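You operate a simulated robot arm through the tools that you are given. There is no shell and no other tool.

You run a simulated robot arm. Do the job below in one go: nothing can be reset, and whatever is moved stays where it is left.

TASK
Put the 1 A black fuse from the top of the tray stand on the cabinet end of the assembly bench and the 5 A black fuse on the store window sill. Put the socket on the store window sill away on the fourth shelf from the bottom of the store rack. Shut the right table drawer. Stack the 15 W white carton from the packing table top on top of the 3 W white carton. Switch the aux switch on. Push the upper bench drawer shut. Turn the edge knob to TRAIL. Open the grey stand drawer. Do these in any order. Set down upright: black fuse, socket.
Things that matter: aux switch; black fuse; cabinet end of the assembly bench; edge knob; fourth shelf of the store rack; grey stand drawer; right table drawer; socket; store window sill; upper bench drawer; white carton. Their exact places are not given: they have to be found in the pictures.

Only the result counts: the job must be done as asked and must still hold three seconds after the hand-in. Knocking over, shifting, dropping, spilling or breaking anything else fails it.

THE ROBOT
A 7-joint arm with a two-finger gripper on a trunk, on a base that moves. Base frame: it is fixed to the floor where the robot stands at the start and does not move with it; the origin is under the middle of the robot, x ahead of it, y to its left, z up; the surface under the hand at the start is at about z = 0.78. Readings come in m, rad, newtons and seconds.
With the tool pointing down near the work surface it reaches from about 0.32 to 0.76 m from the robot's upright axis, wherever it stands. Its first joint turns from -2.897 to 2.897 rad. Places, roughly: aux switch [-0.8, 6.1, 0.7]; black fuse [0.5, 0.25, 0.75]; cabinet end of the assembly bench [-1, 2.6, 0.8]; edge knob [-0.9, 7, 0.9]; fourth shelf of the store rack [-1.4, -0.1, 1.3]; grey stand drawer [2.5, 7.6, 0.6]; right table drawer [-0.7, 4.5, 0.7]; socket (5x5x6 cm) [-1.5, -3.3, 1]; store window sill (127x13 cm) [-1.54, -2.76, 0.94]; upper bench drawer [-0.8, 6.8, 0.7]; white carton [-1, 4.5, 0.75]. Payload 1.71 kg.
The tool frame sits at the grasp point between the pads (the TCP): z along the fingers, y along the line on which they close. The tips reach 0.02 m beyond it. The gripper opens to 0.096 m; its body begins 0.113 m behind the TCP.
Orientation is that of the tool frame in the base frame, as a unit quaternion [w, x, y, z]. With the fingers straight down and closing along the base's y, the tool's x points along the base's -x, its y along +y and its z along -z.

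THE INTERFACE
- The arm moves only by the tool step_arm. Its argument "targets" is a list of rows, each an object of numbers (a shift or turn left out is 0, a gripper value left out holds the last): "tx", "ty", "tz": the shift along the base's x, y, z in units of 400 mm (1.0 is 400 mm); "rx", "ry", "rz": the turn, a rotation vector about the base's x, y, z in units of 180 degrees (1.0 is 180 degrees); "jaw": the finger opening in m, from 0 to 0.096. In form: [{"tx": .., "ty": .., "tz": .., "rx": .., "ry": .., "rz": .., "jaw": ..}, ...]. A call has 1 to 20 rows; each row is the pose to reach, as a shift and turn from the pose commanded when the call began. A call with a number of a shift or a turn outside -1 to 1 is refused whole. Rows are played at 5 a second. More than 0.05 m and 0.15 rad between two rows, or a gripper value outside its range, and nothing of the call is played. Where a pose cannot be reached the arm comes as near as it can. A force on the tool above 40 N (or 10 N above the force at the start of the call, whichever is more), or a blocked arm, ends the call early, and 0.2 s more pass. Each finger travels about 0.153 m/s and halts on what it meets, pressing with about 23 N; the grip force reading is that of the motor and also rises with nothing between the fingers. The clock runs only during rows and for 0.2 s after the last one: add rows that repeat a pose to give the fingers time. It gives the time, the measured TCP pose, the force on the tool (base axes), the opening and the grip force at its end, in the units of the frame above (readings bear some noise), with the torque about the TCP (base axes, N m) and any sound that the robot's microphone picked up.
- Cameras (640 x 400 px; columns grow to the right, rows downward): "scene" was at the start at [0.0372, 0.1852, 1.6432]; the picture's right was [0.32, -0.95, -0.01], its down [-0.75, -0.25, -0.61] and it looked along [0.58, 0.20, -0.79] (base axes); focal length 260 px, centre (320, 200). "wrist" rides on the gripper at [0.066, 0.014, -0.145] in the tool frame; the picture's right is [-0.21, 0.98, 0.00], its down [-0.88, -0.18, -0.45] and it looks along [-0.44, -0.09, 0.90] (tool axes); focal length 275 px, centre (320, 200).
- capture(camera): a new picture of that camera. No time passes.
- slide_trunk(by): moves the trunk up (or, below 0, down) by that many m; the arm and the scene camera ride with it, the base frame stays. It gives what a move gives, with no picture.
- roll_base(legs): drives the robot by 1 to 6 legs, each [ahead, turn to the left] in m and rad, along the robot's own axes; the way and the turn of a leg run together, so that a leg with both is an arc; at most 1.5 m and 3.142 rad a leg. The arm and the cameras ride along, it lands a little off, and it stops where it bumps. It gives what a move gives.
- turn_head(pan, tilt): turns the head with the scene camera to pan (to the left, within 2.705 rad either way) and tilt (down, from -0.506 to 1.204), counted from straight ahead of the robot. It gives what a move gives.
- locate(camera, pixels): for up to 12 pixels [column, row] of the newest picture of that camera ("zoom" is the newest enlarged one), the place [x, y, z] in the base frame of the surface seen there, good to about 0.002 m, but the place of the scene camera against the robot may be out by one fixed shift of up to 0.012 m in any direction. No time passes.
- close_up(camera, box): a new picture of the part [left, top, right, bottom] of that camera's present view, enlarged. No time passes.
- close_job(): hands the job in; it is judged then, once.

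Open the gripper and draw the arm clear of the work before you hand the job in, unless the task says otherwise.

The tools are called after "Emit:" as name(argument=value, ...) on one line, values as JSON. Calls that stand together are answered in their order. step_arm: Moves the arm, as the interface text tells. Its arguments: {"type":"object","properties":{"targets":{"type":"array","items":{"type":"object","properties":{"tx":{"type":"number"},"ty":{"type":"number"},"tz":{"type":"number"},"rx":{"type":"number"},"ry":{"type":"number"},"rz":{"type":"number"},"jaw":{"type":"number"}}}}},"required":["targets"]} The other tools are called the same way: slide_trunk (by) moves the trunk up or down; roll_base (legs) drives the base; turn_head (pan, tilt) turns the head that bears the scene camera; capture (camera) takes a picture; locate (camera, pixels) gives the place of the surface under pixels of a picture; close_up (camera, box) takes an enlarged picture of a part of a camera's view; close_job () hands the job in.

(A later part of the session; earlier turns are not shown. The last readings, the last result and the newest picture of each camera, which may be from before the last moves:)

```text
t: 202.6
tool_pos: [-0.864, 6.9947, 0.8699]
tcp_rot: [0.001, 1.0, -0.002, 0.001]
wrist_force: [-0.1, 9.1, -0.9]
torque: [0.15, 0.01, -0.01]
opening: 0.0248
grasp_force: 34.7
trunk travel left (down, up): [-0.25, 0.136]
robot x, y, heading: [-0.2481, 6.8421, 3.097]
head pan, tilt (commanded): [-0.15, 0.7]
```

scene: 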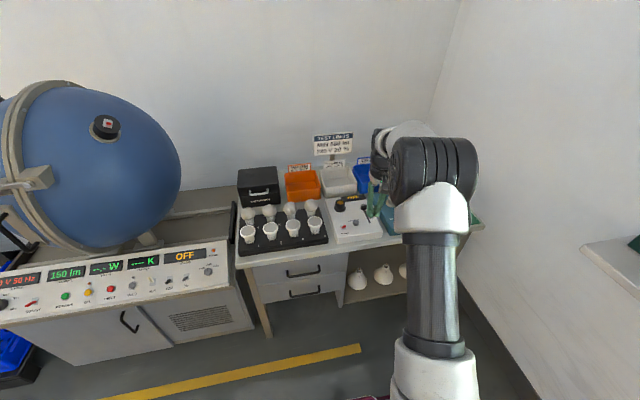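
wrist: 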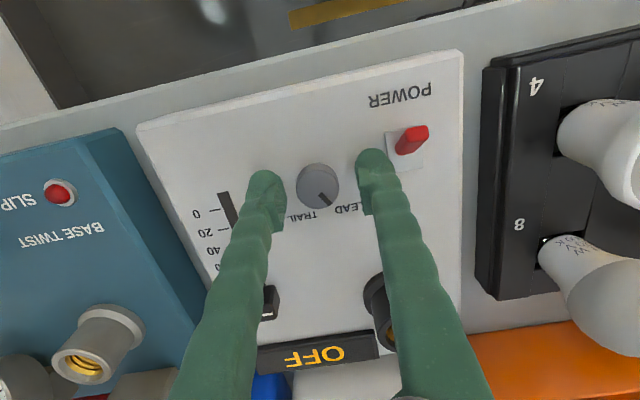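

Gripped (opening 0.0248). I rotate the tool -60° about z in steps.

Emit:
step_arm(targets=[{"ty": 0.002, "rz": -0.033}, {"ty": 0.002, "rz": -0.067}, {"ty": 0.002, "rz": -0.1}, {"ty": 0.002, "rz": -0.133}, {"ty": 0.002, "rz": -0.167}, {"ty": 0.002, "rz": -0.2}, {"ty": 0.002, "rz": -0.233}, {"ty": 0.002, "rz": -0.267}, {"ty": 0.002, "rz": -0.3}, {"ty": 0.002, "rz": -0.333}, {"ty": 0.002, "rz": -0.333}])

Emit:
capture(camera="wrist")

```text
t: 205.0
tool_pos: [-0.865, 6.9954, 0.8696]
tcp_rot: [0.002, 0.865, -0.501, 0.0]
wrist_force: [0.0, 9.8, -2.7]
torque: [0.02, -0.02, 0.07]
opening: 0.0245
grasp_force: 35.2
trunk travel left (down, up): [-0.25, 0.136]
robot x, y, heading: [-0.2499, 6.8396, 3.101]
head pan, tilt (commanded): [-0.15, 0.7]
```

```text
taken
```

wrist: 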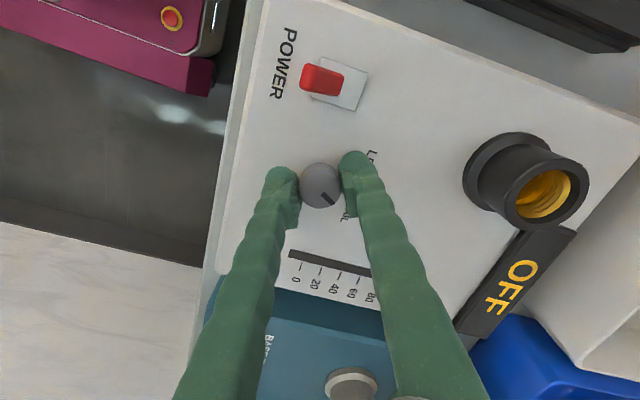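

The pointer turned with the tool. I release, lift and check that it points at TRAIL.

Emit:
step_arm(targets=[{"jaw": 0.03}, {"jaw": 0.04}, {"jaw": 0.045}, {"jaw": 0.045}])

Emit:
step_arm(targets=[{"tz": 0.04}, {"tz": 0.1}, {"tz": 0.18}, {"tz": 0.26}, {"tz": 0.34}, {"tz": 0.4}])

Emit:
close_up(camera="wrist", box=[240, 60, 400, 160])

```text
t: 206.0
tool_pos: [-0.8646, 6.9934, 0.8693]
tcp_rot: [0.0, 0.866, -0.5, 0.001]
wrist_force: [1.1, 0.0, -0.8]
torque: [0.01, -0.02, 0.0]
opening: 0.045
grasp_force: 0.1
trunk travel left (down, up): [-0.25, 0.136]
robot x, y, heading: [-0.2501, 6.8441, 3.098]
head pan, tilt (commanded): [-0.15, 0.7]
```

```text
t: 207.4
tool_pos: [-0.8658, 6.9941, 1.0283]
tcp_rot: [0.001, 0.866, -0.501, -0.001]
wrist_force: [0.7, -0.5, -0.9]
torque: [-0.03, -0.02, 0.01]
opening: 0.0448
grasp_force: 0.0
trunk travel left (down, up): [-0.25, 0.136]
robot x, y, heading: [-0.2504, 6.845, 3.095]
head pan, tilt (commanded): [-0.15, 0.7]
```

```text
4.00 times, centred on (320, 110) of wrist
```

zoom: 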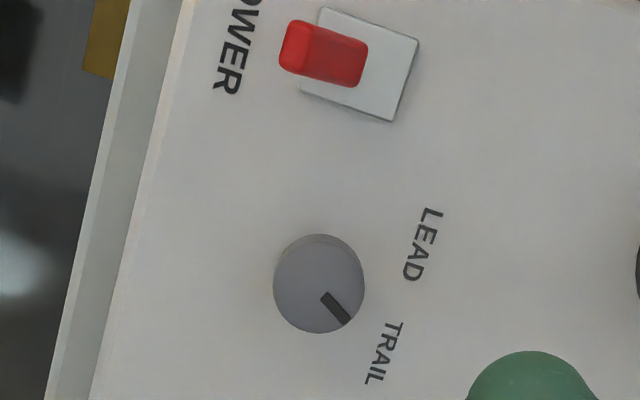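

Emit:
locate(camera="zoom", pixels=[[318, 288], [325, 298], [346, 320], [388, 352], [425, 243], [274, 285], [364, 288]])

```text
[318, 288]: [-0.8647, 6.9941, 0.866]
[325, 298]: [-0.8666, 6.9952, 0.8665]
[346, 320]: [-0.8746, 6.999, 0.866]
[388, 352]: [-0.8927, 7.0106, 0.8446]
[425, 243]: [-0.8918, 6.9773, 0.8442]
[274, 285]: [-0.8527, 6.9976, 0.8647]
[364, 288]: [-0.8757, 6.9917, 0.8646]
```

By camera geometry the pointer is at about +30°, i.e. on TRAIL. I rotate the tool back, retract it, and back the base away from the bench.

Emit:
step_arm(targets=[{"tx": 0.02, "tz": 0.05, "rz": 0.037}, {"tx": 0.07, "ty": -0.01, "tz": 0.1, "rz": 0.074}, {"tx": 0.13, "ty": -0.03, "tz": 0.12, "rz": 0.111}, {"tx": 0.19, "ty": -0.05, "tz": 0.12, "rz": 0.148}, {"tx": 0.25, "ty": -0.08, "tz": 0.12, "rz": 0.185}, {"tx": 0.31, "ty": -0.12, "tz": 0.12, "rz": 0.222}, {"tx": 0.37, "ty": -0.16, "tz": 0.12, "rz": 0.259}, {"tx": 0.4, "ty": -0.2, "tz": 0.12, "rz": 0.296}, {"tx": 0.42, "ty": -0.25, "tz": 0.12, "rz": 0.333}])

Emit:
roll_base(legs=[[-0.1, 0], [-0.1, 0]])

Emit:
turn_head(pan=-2.2, tilt=0.4)

Emit:
capture(camera="scene")

```text
t: 209.4
tool_pos: [-0.6956, 6.8947, 1.0786]
tcp_rot: [0.001, 1.0, -0.001, 0.0]
wrist_force: [0.0, -0.4, 0.3]
torque: [0.0, -0.01, -0.02]
opening: 0.045
grasp_force: 0.1
trunk travel left (down, up): [-0.25, 0.136]
robot x, y, heading: [-0.2498, 6.8451, 3.098]
head pan, tilt (commanded): [-0.15, 0.7]
```

```text
t: 211.3
tool_pos: [-0.5164, 6.885, 1.0671]
tcp_rot: [0.003, 1.0, -0.001, 0.012]
wrist_force: [-1.5, 0.2, -0.5]
torque: [-0.04, -0.11, 0.02]
opening: 0.0451
grasp_force: 0.0
trunk travel left (down, up): [-0.25, 0.136]
robot x, y, heading: [-0.0489, 6.8323, 3.099]
head pan, tilt (commanded): [-0.15, 0.7]
```

```text
t: 213.3
tool_pos: [-0.488, 6.8843, 1.0801]
tcp_rot: [0.001, 1.0, -0.001, -0.004]
wrist_force: [0.9, 0.4, 0.7]
torque: [-0.02, 0.13, -0.01]
opening: 0.0452
grasp_force: 0.1
trunk travel left (down, up): [-0.25, 0.136]
robot x, y, heading: [-0.0499, 6.8376, 3.099]
head pan, tilt (commanded): [-2.201, 0.4]
```

```text
taken
```

scene: 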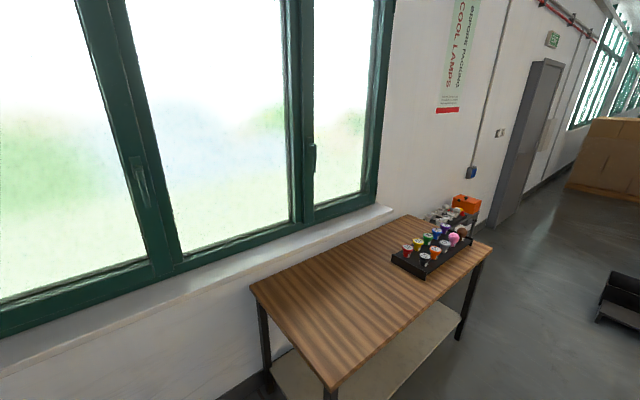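

The far-wall table appears; the grey stand should lie further right. I turn the head further right.

Emit:
turn_head(pan=-2.7, tilt=0.35)

Emit:
capture(camera="scene")

Emit:
close_up(camera="scene", box=[120, 130, 440, 330])

```text
t: 214.2
tool_pos: [-0.4918, 6.8837, 1.0771]
tcp_rot: [0.001, 1.0, 0.0, 0.0]
wrist_force: [-0.9, 0.5, 0.3]
torque: [0.01, -0.05, -0.05]
opening: 0.0451
grasp_force: 0.0
trunk travel left (down, up): [-0.25, 0.136]
robot x, y, heading: [-0.0507, 6.8376, 3.102]
head pan, tilt (commanded): [-2.7, 0.351]
```

```text
taken
```

scene: 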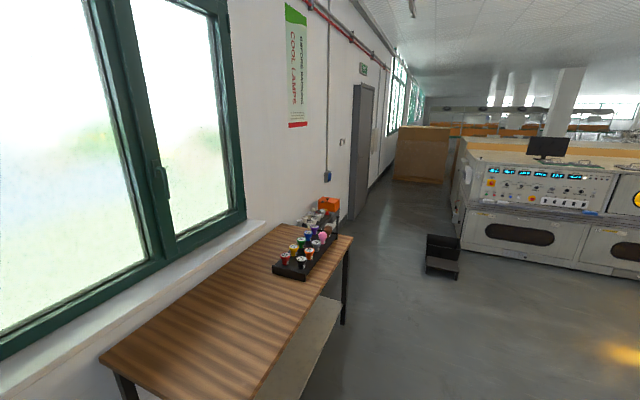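

```text
2.00 times, centred on (280, 230) of scene
```

zoom: 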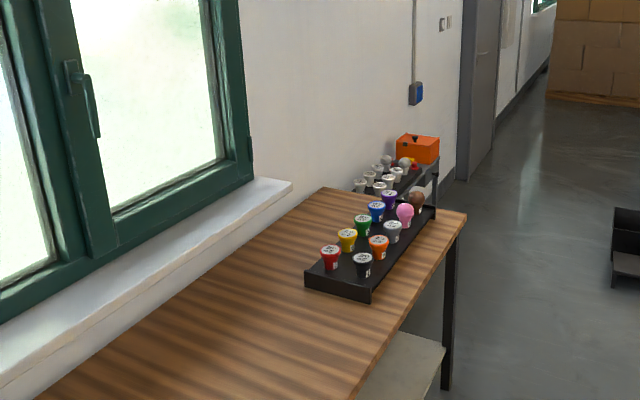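

A stand with an orange box lies just beyond the wooden table. I locate both tables and the floor clearance.

Emit:
locate(camera="zoom", pixels=[[415, 155], [437, 190], [465, 215], [370, 270], [445, 385], [330, 190], [440, 210], [385, 180], [360, 395], [620, 260]])

Emit:
locate(camera="scene", pixels=[[445, 265], [470, 230], [400, 300], [350, 350], [344, 320], [360, 220], [110, 360], [300, 399]])

```text
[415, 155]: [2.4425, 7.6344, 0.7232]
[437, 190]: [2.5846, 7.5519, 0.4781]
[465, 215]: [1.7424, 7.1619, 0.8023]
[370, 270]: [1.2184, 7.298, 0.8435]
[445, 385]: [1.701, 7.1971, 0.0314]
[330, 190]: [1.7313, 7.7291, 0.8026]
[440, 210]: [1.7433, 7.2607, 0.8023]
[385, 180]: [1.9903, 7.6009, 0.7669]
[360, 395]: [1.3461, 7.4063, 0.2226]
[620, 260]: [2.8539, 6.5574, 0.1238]
```

```text
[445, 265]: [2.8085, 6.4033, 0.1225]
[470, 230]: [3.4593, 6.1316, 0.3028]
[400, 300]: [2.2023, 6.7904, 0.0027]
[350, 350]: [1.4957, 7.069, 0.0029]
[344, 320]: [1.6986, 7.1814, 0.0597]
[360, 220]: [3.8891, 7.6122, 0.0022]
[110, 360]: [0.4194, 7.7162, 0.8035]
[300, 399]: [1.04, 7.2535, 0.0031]
```

The wooden table spans x 0.42–1.74 (front y≈7.16) and the grey stand is beyond at x≈1.9–2.6. I turn around and drive along y≈6.8 toward it.

Emit:
roll_base(legs=[[0, -3.13], [1.2, 0]])

Emit:
turn_head(pan=0.7, tilt=0.6)

Emit:
capture(camera="scene")

```text
t: 229.4
tool_pos: [1.599, 6.8182, 1.078]
tcp_rot: [0.0, -0.024, 1.0, 0.001]
wrist_force: [0.0, 0.2, -0.3]
torque: [-0.02, 0.03, 0.03]
opening: 0.0449
grasp_force: 0.0
trunk travel left (down, up): [-0.25, 0.136]
robot x, y, heading: [1.1548, 6.8501, 0.006]
head pan, tilt (commanded): [-2.7, 0.351]
```

```text
t: 232.3
tool_pos: [1.5827, 6.8184, 1.0848]
tcp_rot: [0.009, -0.024, 1.0, 0.001]
wrist_force: [-0.1, -0.5, -0.3]
torque: [0.03, 0.0, 0.0]
opening: 0.0449
grasp_force: 0.0
trunk travel left (down, up): [-0.25, 0.136]
robot x, y, heading: [1.1536, 6.8467, 0.006]
head pan, tilt (commanded): [0.7, 0.6]
```

```text
taken
```

scene: 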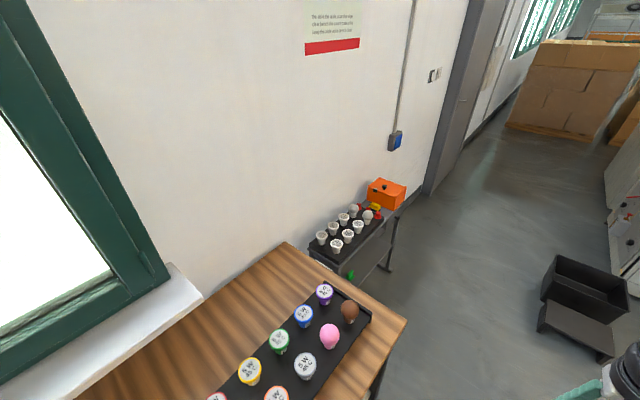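

The grey stand is at (365,235), with something green at (350,275). I zoom in and locate.

Emit:
close_up(camera="scene", box=[290, 165, 430, 300])

Emit:
locate(camera="scene", pixels=[[350, 275], [390, 215], [385, 265], [315, 245], [390, 205], [370, 240], [345, 262], [400, 210], [360, 260], [392, 270]])

```text
2.96 times, centred on (360, 232) of scene
```

zoom: 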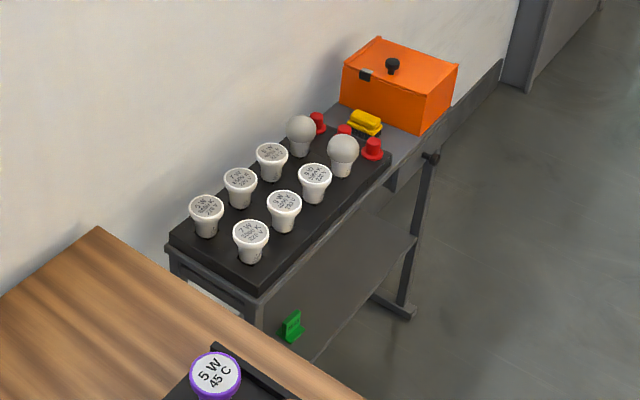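

```text
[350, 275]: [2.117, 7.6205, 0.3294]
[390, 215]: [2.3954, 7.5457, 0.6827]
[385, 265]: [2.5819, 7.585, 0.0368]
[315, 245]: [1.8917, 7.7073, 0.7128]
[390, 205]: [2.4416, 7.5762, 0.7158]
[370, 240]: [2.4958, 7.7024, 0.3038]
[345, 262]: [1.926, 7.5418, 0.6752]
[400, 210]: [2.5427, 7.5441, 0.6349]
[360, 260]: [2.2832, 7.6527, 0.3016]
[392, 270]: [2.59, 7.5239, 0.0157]
```

I drive about 1.05 m more, then turn to face the stand.

Emit:
roll_base(legs=[[1.0, 0], [0, 1.56]])

Emit:
turn_head(pan=-0.1, tilt=0.8)

Emit:
capture(camera="scene")

Emit:
capture(camera="wrist")

```text
t: 242.4
tool_pos: [2.1766, 7.2822, 1.0849]
tcp_rot: [-0.005, 0.727, -0.687, -0.007]
wrist_force: [0.1, 0.0, 0.4]
torque: [-0.03, 0.02, 0.02]
opening: 0.0449
grasp_force: 0.1
trunk travel left (down, up): [-0.25, 0.136]
robot x, y, heading: [2.1551, 6.8551, 1.587]
head pan, tilt (commanded): [0.7, 0.6]
```

```text
t: 243.5
tool_pos: [2.1762, 7.2648, 1.0928]
tcp_rot: [-0.011, 0.726, -0.687, -0.013]
wrist_force: [-0.2, -1.4, 0.0]
torque: [0.02, 0.03, 0.04]
opening: 0.0451
grasp_force: 0.0
trunk travel left (down, up): [-0.25, 0.136]
robot x, y, heading: [2.1563, 6.858, 1.59]
head pan, tilt (commanded): [-0.099, 0.799]
```

```text
taken
```

scene: 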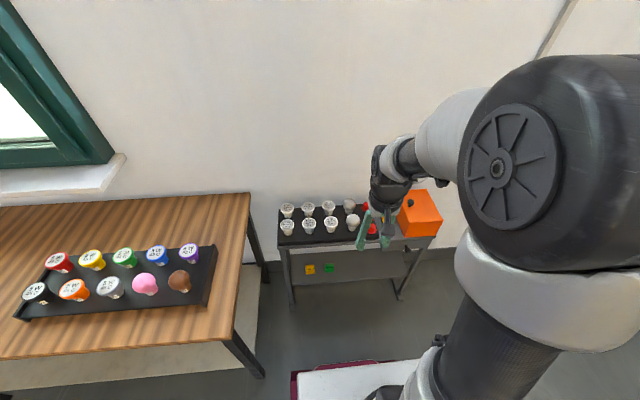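

```text
taken
```

wrist: 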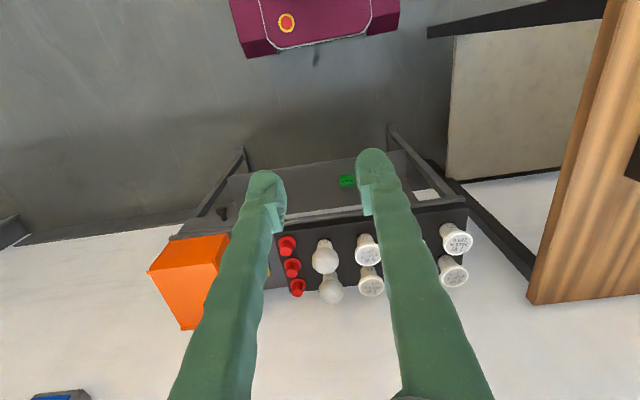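

I zoom on the stand's front to find the drawer and its handle.

Emit:
close_up(camera="scene", box=[265, 190, 455, 310])

Emit:
close_up(camera="wrist", box=[170, 130, 480, 310])

```text
3.33 times, centred on (360, 250) of scene
```

zoom: 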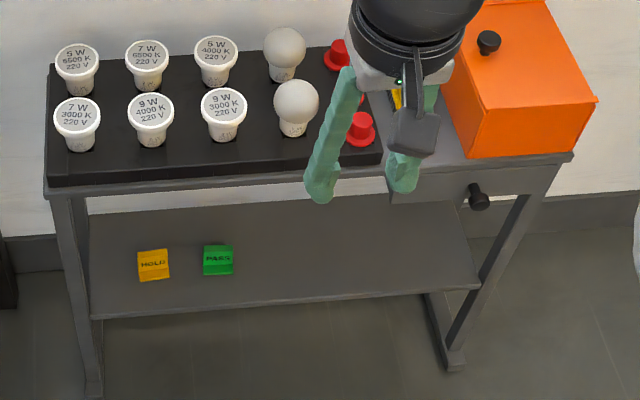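

```text
2.06 times, centred on (325, 220) of wrist
```

zoom: 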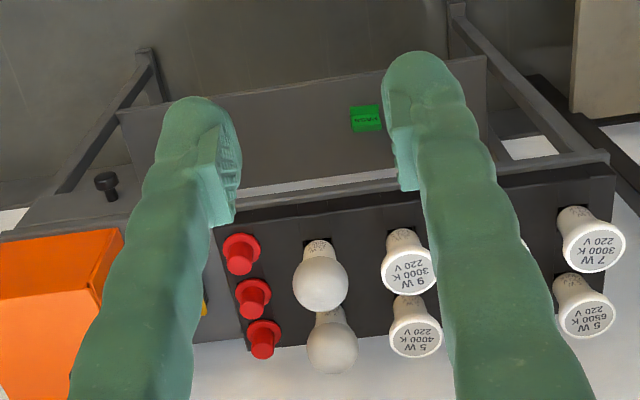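

The small drawer with a black knob is at the right of the stand (scene ≈(407,249)). I locate the knob, panel and surroundings.

Emit:
locate(camera="scene", pixels=[[408, 249], [406, 252], [404, 248], [395, 246], [415, 244], [425, 243], [430, 242], [420, 250], [385, 252], [409, 245]])

Emit:
locate(camera="wrist", pixels=[[221, 210], [223, 216], [200, 220], [190, 222], [240, 215], [215, 225], [180, 233], [222, 207], [330, 208], [250, 224]])

```text
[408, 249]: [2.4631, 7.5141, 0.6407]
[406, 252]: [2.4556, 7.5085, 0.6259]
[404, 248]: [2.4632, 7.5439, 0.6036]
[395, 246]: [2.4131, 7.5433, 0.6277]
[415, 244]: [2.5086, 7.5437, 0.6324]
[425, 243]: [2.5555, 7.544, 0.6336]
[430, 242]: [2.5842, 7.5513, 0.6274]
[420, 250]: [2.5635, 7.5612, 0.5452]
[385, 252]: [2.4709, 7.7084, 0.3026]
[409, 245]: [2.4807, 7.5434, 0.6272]
```

```text
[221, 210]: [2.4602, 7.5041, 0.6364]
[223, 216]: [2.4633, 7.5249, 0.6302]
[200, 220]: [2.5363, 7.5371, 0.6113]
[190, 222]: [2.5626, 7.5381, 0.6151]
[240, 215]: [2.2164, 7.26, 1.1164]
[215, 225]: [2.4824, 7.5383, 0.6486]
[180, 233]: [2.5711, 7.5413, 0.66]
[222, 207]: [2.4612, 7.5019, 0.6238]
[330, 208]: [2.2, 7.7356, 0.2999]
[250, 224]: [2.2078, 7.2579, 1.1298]
```

The drawer panel is at y≈7.538, its black knob reaches y≈7.502 at x≈2.461, z≈0.632. I lower the trunk and bring the tool, pitched 30°, in front of the knob.

Emit:
slide_trunk(by=-0.2)

Emit:
step_arm(targets=[{"tx": 0.09, "ty": 0.01, "tz": 0.0, "rx": 0.02, "rz": -0.002, "jaw": 0.05}, {"tx": 0.18, "ty": 0.03, "tz": 0.0, "rx": 0.04, "rz": -0.004}, {"tx": 0.27, "ty": 0.06, "tz": 0.0, "rx": 0.06, "rz": -0.006}, {"tx": 0.36, "ty": 0.1, "tz": -0.02, "rx": 0.08, "rz": -0.008}, {"tx": 0.45, "ty": 0.14, "tz": -0.05, "rx": 0.1, "rz": -0.01}, {"tx": 0.54, "ty": 0.19, "tz": -0.09, "rx": 0.12, "rz": -0.012}, {"tx": 0.62, "ty": 0.25, "tz": -0.13, "rx": 0.14, "rz": -0.014}, {"tx": 0.68, "ty": 0.31, "tz": -0.18, "rx": 0.155, "rz": -0.016}, {"tx": 0.71, "ty": 0.36, "tz": -0.24, "rx": 0.1667, "rz": -0.017}, {"tx": 0.71, "ty": 0.38, "tz": -0.3, "rx": 0.1667, "rz": -0.017}, {"tx": 0.71, "ty": 0.38, "tz": -0.3, "rx": 0.1667, "rz": -0.017}])

Emit:
capture(camera="wrist")

Emit:
capture(camera="scene")

```text
t: 245.7
tool_pos: [2.177, 7.2652, 0.8923]
tcp_rot: [-0.011, 0.726, -0.687, -0.013]
wrist_force: [-0.7, -0.3, 0.4]
torque: [0.0, 0.02, -0.02]
opening: 0.0449
grasp_force: 0.1
trunk travel left (down, up): [-0.05, 0.336]
robot x, y, heading: [2.1562, 6.8538, 1.588]
head pan, tilt (commanded): [-0.099, 0.799]
```

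```text
t: 248.1
tool_pos: [2.4604, 7.4178, 0.7714]
tcp_rot: [-0.199, 0.681, -0.679, -0.189]
wrist_force: [-0.7, 0.4, 0.0]
torque: [0.02, 0.03, 0.01]
opening: 0.0502
grasp_force: 0.0
trunk travel left (down, up): [-0.05, 0.336]
robot x, y, heading: [2.1554, 6.8541, 1.584]
head pan, tilt (commanded): [-0.099, 0.799]
```

```text
taken
```

wrist: 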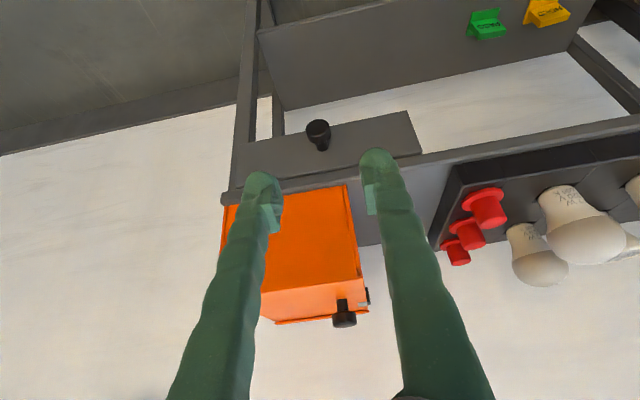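

```text
taken
```

scene: 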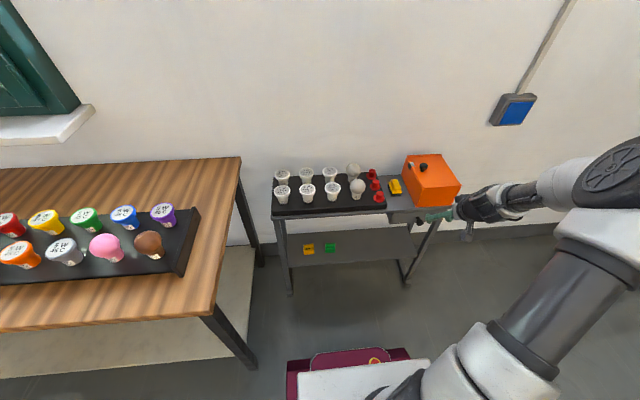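

The knob is centred at (318,133) in the wrist view. I measure it and the drawer panel.

Emit:
close_up(camera="wrist", box=[230, 90, 430, 215])

Emit:
locate(camera="wrist", pixels=[[318, 128], [318, 136], [321, 145], [308, 132], [328, 130], [270, 155], [380, 130], [318, 122], [410, 120], [360, 165], [300, 195]])

```text
3.20 times, centred on (330, 152) of wrist
```

zoom: 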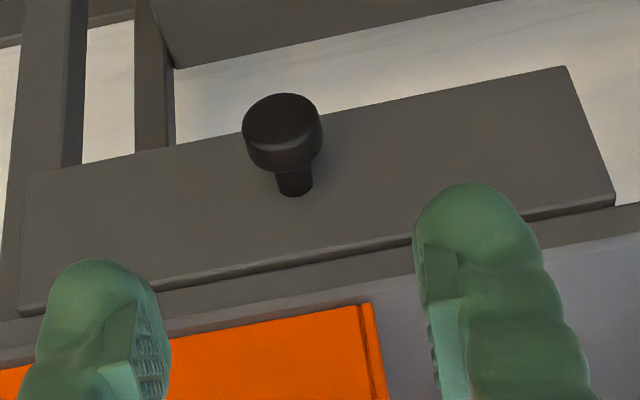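

```text
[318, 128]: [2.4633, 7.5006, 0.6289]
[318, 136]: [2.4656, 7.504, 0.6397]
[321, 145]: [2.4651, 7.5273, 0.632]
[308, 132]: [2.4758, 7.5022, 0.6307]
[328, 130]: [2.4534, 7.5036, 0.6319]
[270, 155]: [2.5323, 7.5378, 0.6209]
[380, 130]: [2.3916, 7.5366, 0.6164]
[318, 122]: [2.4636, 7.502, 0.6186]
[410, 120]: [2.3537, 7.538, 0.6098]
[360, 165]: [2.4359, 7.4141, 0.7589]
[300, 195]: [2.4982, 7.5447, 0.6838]
```

Knob head centre ≈ (2.464, 7.508, 0.629), about 0.027 wide. I slide the open fingers around it along the tool axis.

Emit:
step_arm(targets=[{"tx": 0.005, "ty": 0.05, "tz": -0.07}, {"tx": 0.009, "ty": 0.0975, "tz": -0.1435}, {"tx": 0.009, "ty": 0.125, "tz": -0.187}, {"tx": 0.009, "ty": 0.152, "tz": -0.23}, {"tx": 0.009, "ty": 0.18, "tz": -0.274}, {"tx": 0.009, "ty": 0.205, "tz": -0.315}, {"tx": 0.009, "ty": 0.222, "tz": -0.343}, {"tx": 0.009, "ty": 0.2305, "tz": -0.356}, {"tx": 0.009, "ty": 0.2305, "tz": -0.356}])

Emit:
capture(camera="wrist")

```text
t: 250.1
tool_pos: [2.4637, 7.5091, 0.6308]
tcp_rot: [-0.2, 0.68, -0.679, -0.189]
wrist_force: [0.5, 0.5, -0.4]
torque: [0.02, 0.03, -0.01]
opening: 0.0498
grasp_force: 0.1
trunk travel left (down, up): [-0.05, 0.336]
robot x, y, heading: [2.1571, 6.8567, 1.59]
head pan, tilt (commanded): [-0.099, 0.799]
```

```text
taken
```

wrist: 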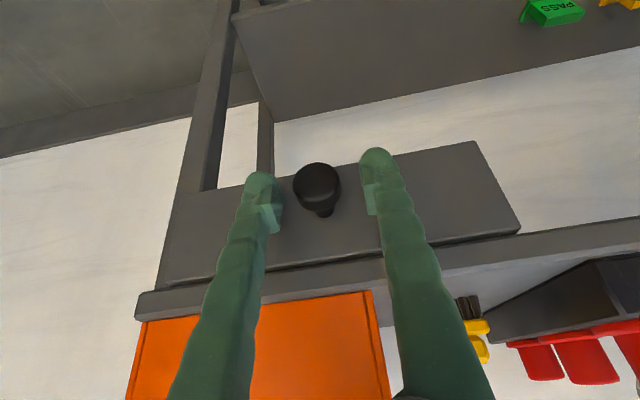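

The knob sits between the fingers at (318,187). I close on it.

Emit:
step_arm(targets=[{"jaw": 0.035}, {"jaw": 0.02}, {"jaw": 0.01}, {"jaw": 0.0}, {"jaw": 0.0}])

```text
t: 251.3
tool_pos: [2.4651, 7.5093, 0.6305]
tcp_rot: [-0.199, 0.68, -0.679, -0.189]
wrist_force: [9.4, 0.4, -0.1]
torque: [-0.02, -0.12, -0.09]
opening: 0.0252
grasp_force: 22.7
trunk travel left (down, up): [-0.05, 0.336]
robot x, y, heading: [2.155, 6.8521, 1.591]
head pan, tilt (commanded): [-0.099, 0.799]
```

Gripped (opening 0.0252). I pull toward -y in 1 cm steps.

Emit:
step_arm(targets=[{"ty": -0.02}, {"ty": -0.045}, {"ty": -0.07}, {"ty": -0.095}, {"ty": -0.12}, {"ty": -0.145}, {"ty": -0.17}, {"ty": -0.195}, {"ty": -0.22}, {"ty": -0.245}, {"ty": -0.27}, {"ty": -0.295}])

Emit:
capture(camera="wrist")

```text
t: 253.9
tool_pos: [2.4661, 7.3916, 0.6305]
tcp_rot: [0.2, -0.68, 0.68, 0.19]
wrist_force: [17.2, -0.6, 1.6]
torque: [0.09, -0.12, -0.11]
opening: 0.0246
grasp_force: 23.0
trunk travel left (down, up): [-0.05, 0.336]
robot x, y, heading: [2.1562, 6.8584, 1.59]
head pan, tilt (commanded): [-0.099, 0.799]
```

```text
taken
```

wrist: 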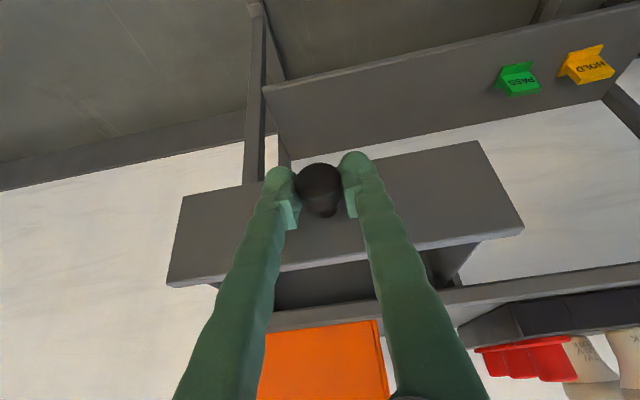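

The drawer is opening (pulled 0.118 m). I continue pulling until it stops.

Emit:
step_arm(targets=[{"tx": 0.003, "ty": -0.02}, {"tx": 0.004, "ty": -0.04}, {"tx": 0.004, "ty": -0.06}, {"tx": 0.004, "ty": -0.08}, {"tx": 0.004, "ty": -0.1}, {"tx": 0.004, "ty": -0.12}, {"tx": 0.004, "ty": -0.14}, {"tx": 0.004, "ty": -0.16}, {"tx": 0.004, "ty": -0.18}, {"tx": 0.004, "ty": -0.2}])

Emit:
capture(camera="wrist")

Emit:
capture(camera="scene")

```text
t: 256.1
tool_pos: [2.4656, 7.3114, 0.6289]
tcp_rot: [-0.199, 0.68, -0.68, -0.189]
wrist_force: [-0.4, 0.4, -0.6]
torque: [-0.02, 0.0, -0.02]
opening: 0.0002
grasp_force: 22.8
trunk travel left (down, up): [-0.05, 0.336]
robot x, y, heading: [2.1565, 6.856, 1.594]
head pan, tilt (commanded): [-0.099, 0.799]
```

```text
taken
```

wrist: 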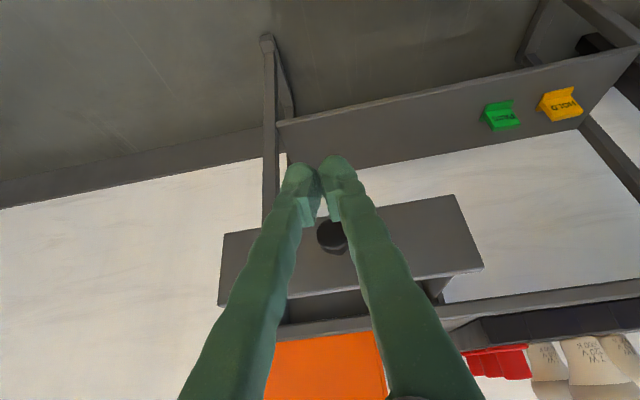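

```text
taken
```

scene: 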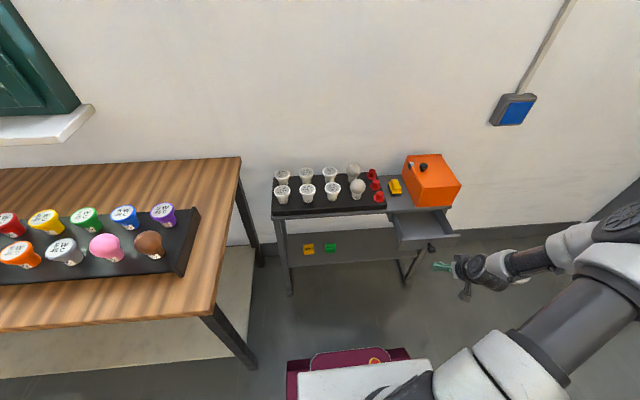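

The fingers slipped off, probably when the drawer reached its stop. I measure how far the drawer is out.

Emit:
locate(camera="wrist", pixels=[[245, 270], [440, 240], [332, 235], [400, 220], [330, 310], [345, 325], [270, 330]])

Emit:
close_up(camera="scene", box=[370, 170, 490, 290])

```text
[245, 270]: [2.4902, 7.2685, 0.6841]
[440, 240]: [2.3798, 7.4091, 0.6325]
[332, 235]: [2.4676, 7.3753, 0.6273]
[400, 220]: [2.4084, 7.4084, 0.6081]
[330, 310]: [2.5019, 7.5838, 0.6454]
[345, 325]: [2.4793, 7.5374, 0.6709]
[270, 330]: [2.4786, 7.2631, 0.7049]
```

```text
3.33 times, centred on (430, 230) of scene
```

zoom: 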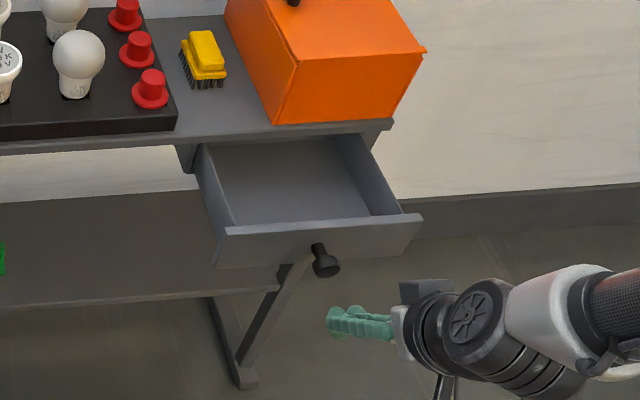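

The panel moved from y=7.538 to 7.409 (0.13 m). To make sure that is the stop, I re-grip the knob and pull again.

Emit:
step_arm(targets=[{"jaw": 0.03}, {"jaw": 0.05}, {"jaw": 0.05}, {"ty": 0.05, "jaw": 0.05}, {"ty": 0.1}, {"ty": 0.14}, {"ty": 0.172}, {"ty": 0.172}, {"ty": 0.172, "jaw": 0.03}, {"ty": 0.172, "jaw": 0.02}, {"ty": 0.172, "jaw": 0.0}, {"ty": 0.172, "jaw": 0.0}])

Emit:
step_arm(targets=[{"ty": -0.005}, {"ty": -0.01}, {"ty": -0.015}, {"ty": -0.02}, {"ty": -0.025}, {"ty": -0.03}])

Emit:
capture(camera="wrist")

```text
t: 258.7
tool_pos: [2.4652, 7.3804, 0.6294]
tcp_rot: [-0.2, 0.681, -0.679, -0.191]
wrist_force: [2.8, 0.9, -0.1]
torque: [0.07, -0.05, -0.01]
opening: 0.025
grasp_force: 22.7
trunk travel left (down, up): [-0.05, 0.336]
robot x, y, heading: [2.1585, 6.8532, 1.585]
head pan, tilt (commanded): [-0.099, 0.799]
```

```text
t: 260.1
tool_pos: [2.4653, 7.368, 0.628]
tcp_rot: [-0.199, 0.68, -0.68, -0.189]
wrist_force: [3.3, 14.1, 0.4]
torque: [-0.02, 0.0, -0.02]
opening: 0.0249
grasp_force: 23.2
trunk travel left (down, up): [-0.05, 0.336]
robot x, y, heading: [2.1558, 6.856, 1.586]
head pan, tilt (commanded): [-0.099, 0.799]
```

```text
taken
```

wrist: 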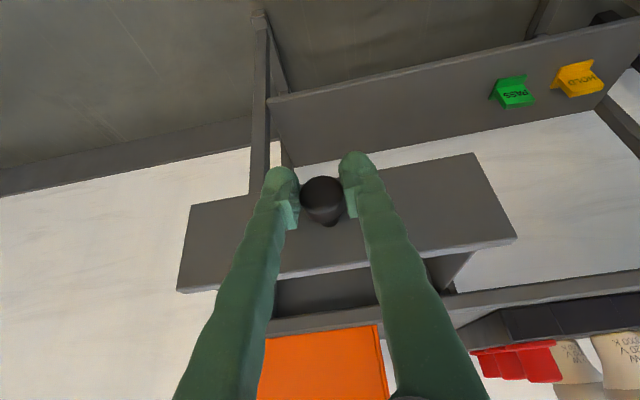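

A 14 N resisting force means the drawer is at its stop. I confirm the panel position and then release.

Emit:
locate(camera="wrist", pixels=[[430, 210], [400, 230], [230, 250]])

Emit:
step_arm(targets=[{"jaw": 0.03}, {"jaw": 0.045}, {"jaw": 0.05}, {"ty": -0.04, "jaw": 0.05}, {"ty": -0.12}, {"ty": -0.2}, {"ty": -0.28}, {"ty": -0.34, "tz": 0.05, "rx": -0.02}, {"ty": -0.34, "tz": 0.15, "rx": -0.05}, {"ty": -0.34, "tz": 0.25, "rx": -0.08}, {"ty": -0.34, "tz": 0.35, "rx": -0.11}, {"ty": -0.34, "tz": 0.45, "rx": -0.14}, {"ty": -0.34, "tz": 0.55, "rx": -0.17}])

Emit:
slide_trunk(by=0.2)

Emit:
capture(camera="scene")

```text
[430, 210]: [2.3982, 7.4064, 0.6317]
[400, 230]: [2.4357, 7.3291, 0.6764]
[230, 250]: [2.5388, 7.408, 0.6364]
```

```text
t: 262.9
tool_pos: [2.465, 7.2321, 0.8484]
tcp_rot: [-0.013, 0.708, -0.706, -0.002]
wrist_force: [0.2, -0.1, 0.5]
torque: [0.02, 0.01, 0.01]
opening: 0.0503
grasp_force: 0.1
trunk travel left (down, up): [-0.05, 0.336]
robot x, y, heading: [2.1601, 6.8573, 1.583]
head pan, tilt (commanded): [-0.099, 0.799]
```

```text
t: 265.1
tool_pos: [2.4664, 7.233, 1.0483]
tcp_rot: [-0.012, 0.709, -0.705, -0.003]
wrist_force: [-1.2, 0.5, -0.7]
torque: [0.02, -0.01, 0.0]
opening: 0.0498
grasp_force: 0.0
trunk travel left (down, up): [-0.25, 0.136]
robot x, y, heading: [2.1613, 6.854, 1.586]
head pan, tilt (commanded): [-0.099, 0.799]
```

```text
taken
```

scene: 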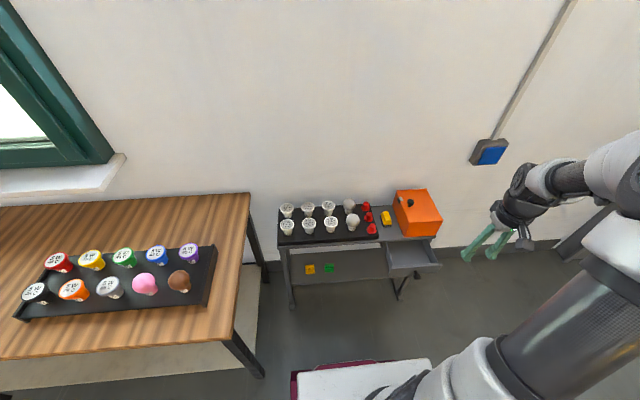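

The grey stand drawer stays open by 0.13 m. I tuck the arm in front and start driving back toward the tray stand for the 5 A fuse.

Emit:
step_arm(targets=[{"tx": -0.097, "ty": 0.022, "tz": 0.02}, {"tx": -0.194, "ty": 0.044, "tz": 0.04}, {"tx": -0.29, "ty": 0.066, "tz": 0.06}, {"tx": -0.388, "ty": 0.088, "tz": 0.08}, {"tx": -0.485, "ty": 0.11, "tz": 0.08}, {"tx": -0.58, "ty": 0.132, "tz": 0.08}, {"tx": -0.678, "ty": 0.154, "tz": 0.08}, {"tx": -0.775, "ty": 0.175, "tz": 0.08}])

Emit:
roll_base(legs=[[0, 1.556], [1.2, 0], [1.15, 0]])

```text
t: 266.9
tool_pos: [2.156, 7.3045, 1.0798]
tcp_rot: [-0.012, 0.709, -0.705, -0.002]
wrist_force: [-0.7, -0.1, -0.5]
torque: [-0.05, -0.05, -0.01]
opening: 0.05
grasp_force: 0.0
trunk travel left (down, up): [-0.25, 0.136]
robot x, y, heading: [2.159, 6.8547, 1.586]
head pan, tilt (commanded): [-0.099, 0.799]
```

```text
t: 283.5
tool_pos: [-0.5782, 6.804, 1.0783]
tcp_rot: [-0.005, 1.0, 0.006, -0.012]
wrist_force: [-0.3, 0.1, -0.8]
torque: [-0.01, 0.01, -0.03]
opening: 0.05
grasp_force: 0.0
trunk travel left (down, up): [-0.25, 0.136]
robot x, y, heading: [-0.1286, 6.8077, -3.116]
head pan, tilt (commanded): [-0.099, 0.799]
```

Robot at (-0.13, 6.81). I turn left to face -y and drive down the aisle.

Emit:
roll_base(legs=[[0, 1.53], [1.5, 0], [1.5, 0], [1.4, 0]])

```text
t: 310.4
tool_pos: [-0.2713, 1.9987, 1.0853]
tcp_rot: [0.008, 0.731, 0.682, -0.018]
wrist_force: [-0.1, -0.4, 0.7]
torque: [0.0, 0.01, 0.03]
opening: 0.0501
grasp_force: 0.1
trunk travel left (down, up): [-0.25, 0.136]
robot x, y, heading: [-0.237, 2.4307, -1.627]
head pan, tilt (commanded): [-0.099, 0.799]
```

Next: straight down to y≈0.48, then turn to face the tray stand.

Emit:
roll_base(legs=[[0, 0.056], [1.5, 0], [0.47, 0], [0, 1.66]])

Emit:
turn_head(pan=0.1, tilt=0.85)

Emit:
capture(camera="scene")

```text
t: 326.1
tool_pos: [0.1601, 0.4986, 1.0923]
tcp_rot: [0.026, -0.022, 0.999, -0.006]
wrist_force: [0.3, 0.0, 0.3]
torque: [0.01, -0.03, -0.02]
opening: 0.05
grasp_force: 0.1
trunk travel left (down, up): [-0.25, 0.136]
robot x, y, heading: [-0.2565, 0.4775, 0.06]
head pan, tilt (commanded): [-0.099, 0.799]
```

```text
t: 326.8
tool_pos: [0.141, 0.4975, 1.0985]
tcp_rot: [0.034, -0.022, 0.999, -0.007]
wrist_force: [-0.4, 0.0, 0.7]
torque: [0.0, -0.04, 0.02]
opening: 0.05
grasp_force: 0.0
trunk travel left (down, up): [-0.25, 0.136]
robot x, y, heading: [-0.2545, 0.4755, 0.057]
head pan, tilt (commanded): [0.099, 0.85]
```

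```text
taken
```

scene: 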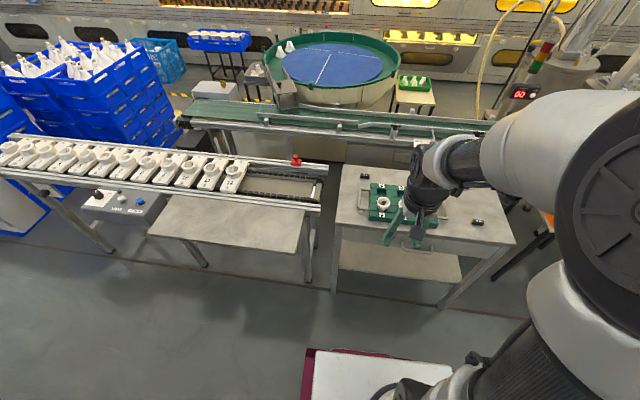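

The tray stand is ahead; the 5 A fuse should be near (364,176). I locate the fuse, stand edges and the conveyor corner for clearance.

Emit:
close_up(camera="scene", box=[330, 150, 410, 210])

Emit:
locate(camera="scene", pixels=[[364, 176], [333, 228], [318, 208], [300, 252], [340, 240], [440, 240], [320, 175], [297, 158], [310, 245]])

```text
6.67 times, centred on (370, 180) of scene
```

zoom: 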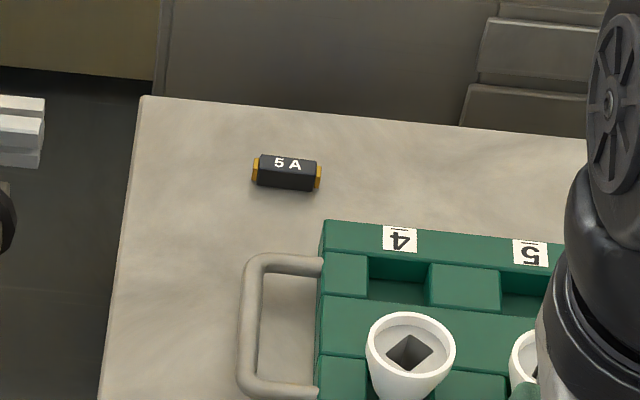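

```text
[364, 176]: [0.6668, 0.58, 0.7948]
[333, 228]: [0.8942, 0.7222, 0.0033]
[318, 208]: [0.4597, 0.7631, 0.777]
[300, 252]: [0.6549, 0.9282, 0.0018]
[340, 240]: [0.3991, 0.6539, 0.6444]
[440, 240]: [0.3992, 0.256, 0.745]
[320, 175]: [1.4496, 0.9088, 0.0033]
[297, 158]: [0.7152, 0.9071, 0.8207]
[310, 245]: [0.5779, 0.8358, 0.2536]
```

Clearances are fine. I drive ahead 0.25 m.

Emit:
roll_base(legs=[[0.13, 0], [0.12, 0]])

```text
t: 329.0
tool_pos: [0.4045, 0.5119, 1.0942]
tcp_rot: [0.029, -0.022, 0.999, -0.006]
wrist_force: [0.5, -0.8, -0.7]
torque: [-0.01, 0.15, -0.03]
opening: 0.05
grasp_force: 0.1
trunk travel left (down, up): [-0.25, 0.136]
robot x, y, heading: [-0.0032, 0.4918, 0.055]
head pan, tilt (commanded): [0.099, 0.85]
```

I level the tool and move over the 5 A fuse, rotating the fingers to close along base x.

Emit:
step_arm(targets=[{"tx": 0.09, "ty": 0.018, "tz": -0.045, "rx": 0.001, "ry": 0.005, "rz": -0.004, "jaw": 0.07}, {"tx": 0.18, "ty": 0.035, "tz": -0.09, "rx": 0.002, "ry": 0.01, "rz": -0.008}, {"tx": 0.27, "ty": 0.052, "tz": -0.135, "rx": 0.003, "ry": 0.015, "rz": -0.011}, {"tx": 0.364, "ty": 0.07, "tz": -0.185, "rx": 0.0038, "ry": 0.0185, "rz": -0.014}, {"tx": 0.364, "ty": 0.07, "tz": -0.185, "rx": 0.0038, "ry": 0.0185, "rz": -0.014}])

Emit:
step_arm(targets=[{"tx": 0.026, "ty": 0.006, "tz": -0.0146, "rz": 0.0417}, {"tx": 0.052, "ty": 0.012, "tz": -0.029, "rz": 0.0833}, {"tx": 0.078, "ty": 0.018, "tz": -0.044, "rz": 0.125}, {"tx": 0.104, "ty": 0.024, "tz": -0.058, "rz": 0.1667}, {"tx": 0.13, "ty": 0.03, "tz": -0.073, "rz": 0.2083}, {"tx": 0.156, "ty": 0.036, "tz": -0.0875, "rz": 0.25}, {"tx": 0.182, "ty": 0.042, "tz": -0.102, "rz": 0.2917}, {"tx": 0.208, "ty": 0.048, "tz": -0.117, "rz": 0.3333}, {"tx": 0.234, "ty": 0.054, "tz": -0.131, "rz": 0.375}, {"tx": 0.26, "ty": 0.06, "tz": -0.146, "rz": 0.4167}, {"tx": 0.286, "ty": 0.066, "tz": -0.16, "rz": 0.4583}, {"tx": 0.312, "ty": 0.0725, "tz": -0.175, "rz": 0.5}, {"tx": 0.312, "ty": 0.0725, "tz": -0.175, "rz": 0.5}])

Emit:
capture(camera="wrist")

```text
t: 330.2
tool_pos: [0.5323, 0.5378, 1.0272]
tcp_rot: [0.008, 0.001, 1.0, 0.0]
wrist_force: [0.6, 0.6, 0.0]
torque: [-0.01, 0.05, 0.03]
opening: 0.0697
grasp_force: 0.1
trunk travel left (down, up): [-0.25, 0.136]
robot x, y, heading: [-0.0021, 0.4918, 0.056]
head pan, tilt (commanded): [0.099, 0.85]
```

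```text
t: 333.0
tool_pos: [0.6539, 0.5673, 0.9578]
tcp_rot: [-0.007, 0.707, -0.707, -0.008]
wrist_force: [-0.8, -0.3, -0.1]
torque: [-0.02, 0.01, 0.02]
opening: 0.0699
grasp_force: 0.2
trunk travel left (down, up): [-0.25, 0.136]
robot x, y, heading: [-0.0056, 0.4871, 0.058]
head pan, tilt (commanded): [0.099, 0.85]
```

```text
taken
```

wrist: 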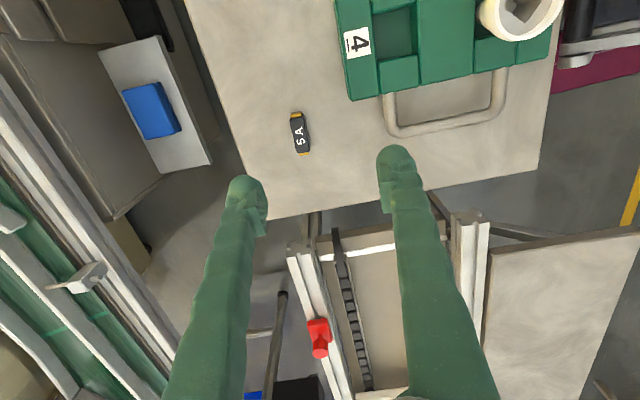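

The 5 A fuse is at (300,132). I measure it and the tray handle.

Emit:
close_up(camera="wrist", box=[260, 95, 356, 155])

Emit:
locate(camera="wrist", pixels=[[300, 132], [296, 115], [305, 152], [292, 130], [309, 132], [294, 118], [301, 117], [300, 150], [308, 149], [388, 110], [350, 95], [320, 130]])

```text
6.67 times, centred on (308, 125) of wrist
```

zoom: 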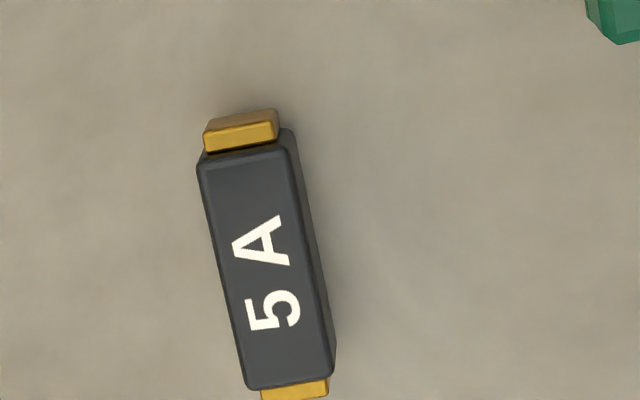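

```text
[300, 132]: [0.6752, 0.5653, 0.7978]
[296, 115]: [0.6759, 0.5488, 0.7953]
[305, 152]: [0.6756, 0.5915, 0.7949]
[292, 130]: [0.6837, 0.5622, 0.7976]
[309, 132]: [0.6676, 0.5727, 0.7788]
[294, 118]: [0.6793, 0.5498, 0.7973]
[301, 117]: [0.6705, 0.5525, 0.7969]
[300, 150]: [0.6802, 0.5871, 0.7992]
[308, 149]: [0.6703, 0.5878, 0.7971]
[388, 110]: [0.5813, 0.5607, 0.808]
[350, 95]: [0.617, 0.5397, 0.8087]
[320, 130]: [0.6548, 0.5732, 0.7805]
```

Fuse centre ≈ (0.6755, 0.5695). I narrow the jaw to 0.045, centre and descend to TCP z≈0.802.

Emit:
step_arm(targets=[{"tx": 0.027, "ty": 0.003, "tz": -0.03, "jaw": 0.045}, {"tx": 0.054, "ty": 0.0055, "tz": -0.08}, {"tx": 0.054, "ty": 0.0055, "tz": -0.14}, {"tx": 0.054, "ty": 0.0055, "tz": -0.2}, {"tx": 0.054, "ty": 0.0055, "tz": -0.26}, {"tx": 0.054, "ty": 0.0055, "tz": -0.31}, {"tx": 0.054, "ty": 0.0055, "tz": -0.35}, {"tx": 0.054, "ty": 0.0055, "tz": -0.375}, {"tx": 0.054, "ty": 0.0055, "tz": -0.387}, {"tx": 0.054, "ty": 0.0055, "tz": -0.387}])

Emit:
capture(camera="wrist")

```text
t: 335.2
tool_pos: [0.6769, 0.5675, 0.8019]
tcp_rot: [0.006, -0.706, 0.708, 0.008]
wrist_force: [0.6, 0.1, -0.5]
torque: [-0.03, 0.0, 0.05]
opening: 0.0452
grasp_force: 0.1
trunk travel left (down, up): [-0.25, 0.136]
robot x, y, heading: [-0.0064, 0.4954, 0.055]
head pan, tilt (commanded): [0.099, 0.85]
```

```text
taken
```

wrist: 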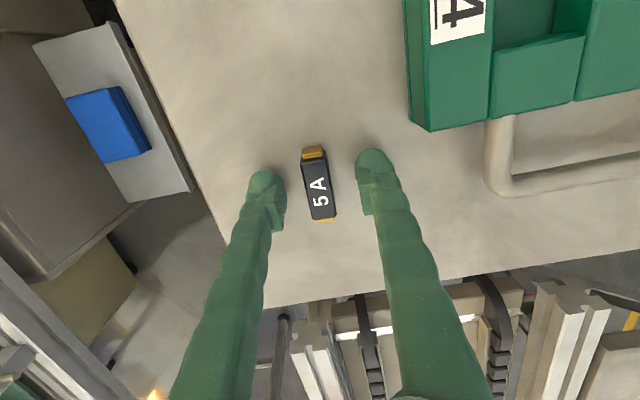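

The 5 A fuse sits between the fingers at (318,188). I close and lift.

Emit:
step_arm(targets=[{"jaw": 0.02}, {"jaw": 0.0}, {"jaw": 0.0}, {"jaw": 0.0}])

Emit:
step_arm(targets=[{"tz": 0.03}, {"tz": 0.08}, {"tz": 0.16}, {"tz": 0.26}, {"tz": 0.36}, {"tz": 0.46}, {"tz": 0.56}, {"tz": 0.65}])

Emit:
capture(camera="wrist")

```text
t: 336.2
tool_pos: [0.6764, 0.5681, 0.8013]
tcp_rot: [0.007, -0.706, 0.708, 0.008]
wrist_force: [0.3, 0.0, 0.4]
torque: [0.03, 0.04, 0.01]
opening: 0.0142
grasp_force: 23.5
trunk travel left (down, up): [-0.25, 0.136]
robot x, y, heading: [-0.0042, 0.4874, 0.052]
head pan, tilt (commanded): [0.099, 0.85]
```

```text
t: 338.0
tool_pos: [0.6754, 0.5696, 1.0634]
tcp_rot: [0.006, -0.707, 0.708, 0.009]
wrist_force: [-0.9, 0.0, 0.3]
torque: [0.01, -0.04, 0.0]
opening: 0.0141
grasp_force: 22.7
trunk travel left (down, up): [-0.25, 0.136]
robot x, y, heading: [-0.0031, 0.4906, 0.055]
head pan, tilt (commanded): [0.099, 0.85]
```

```text
taken
```

wrist: 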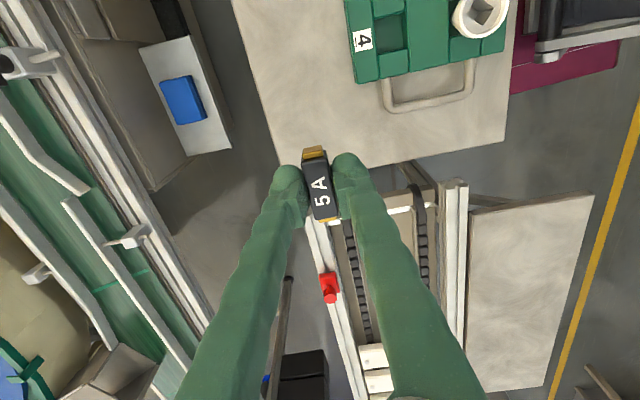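

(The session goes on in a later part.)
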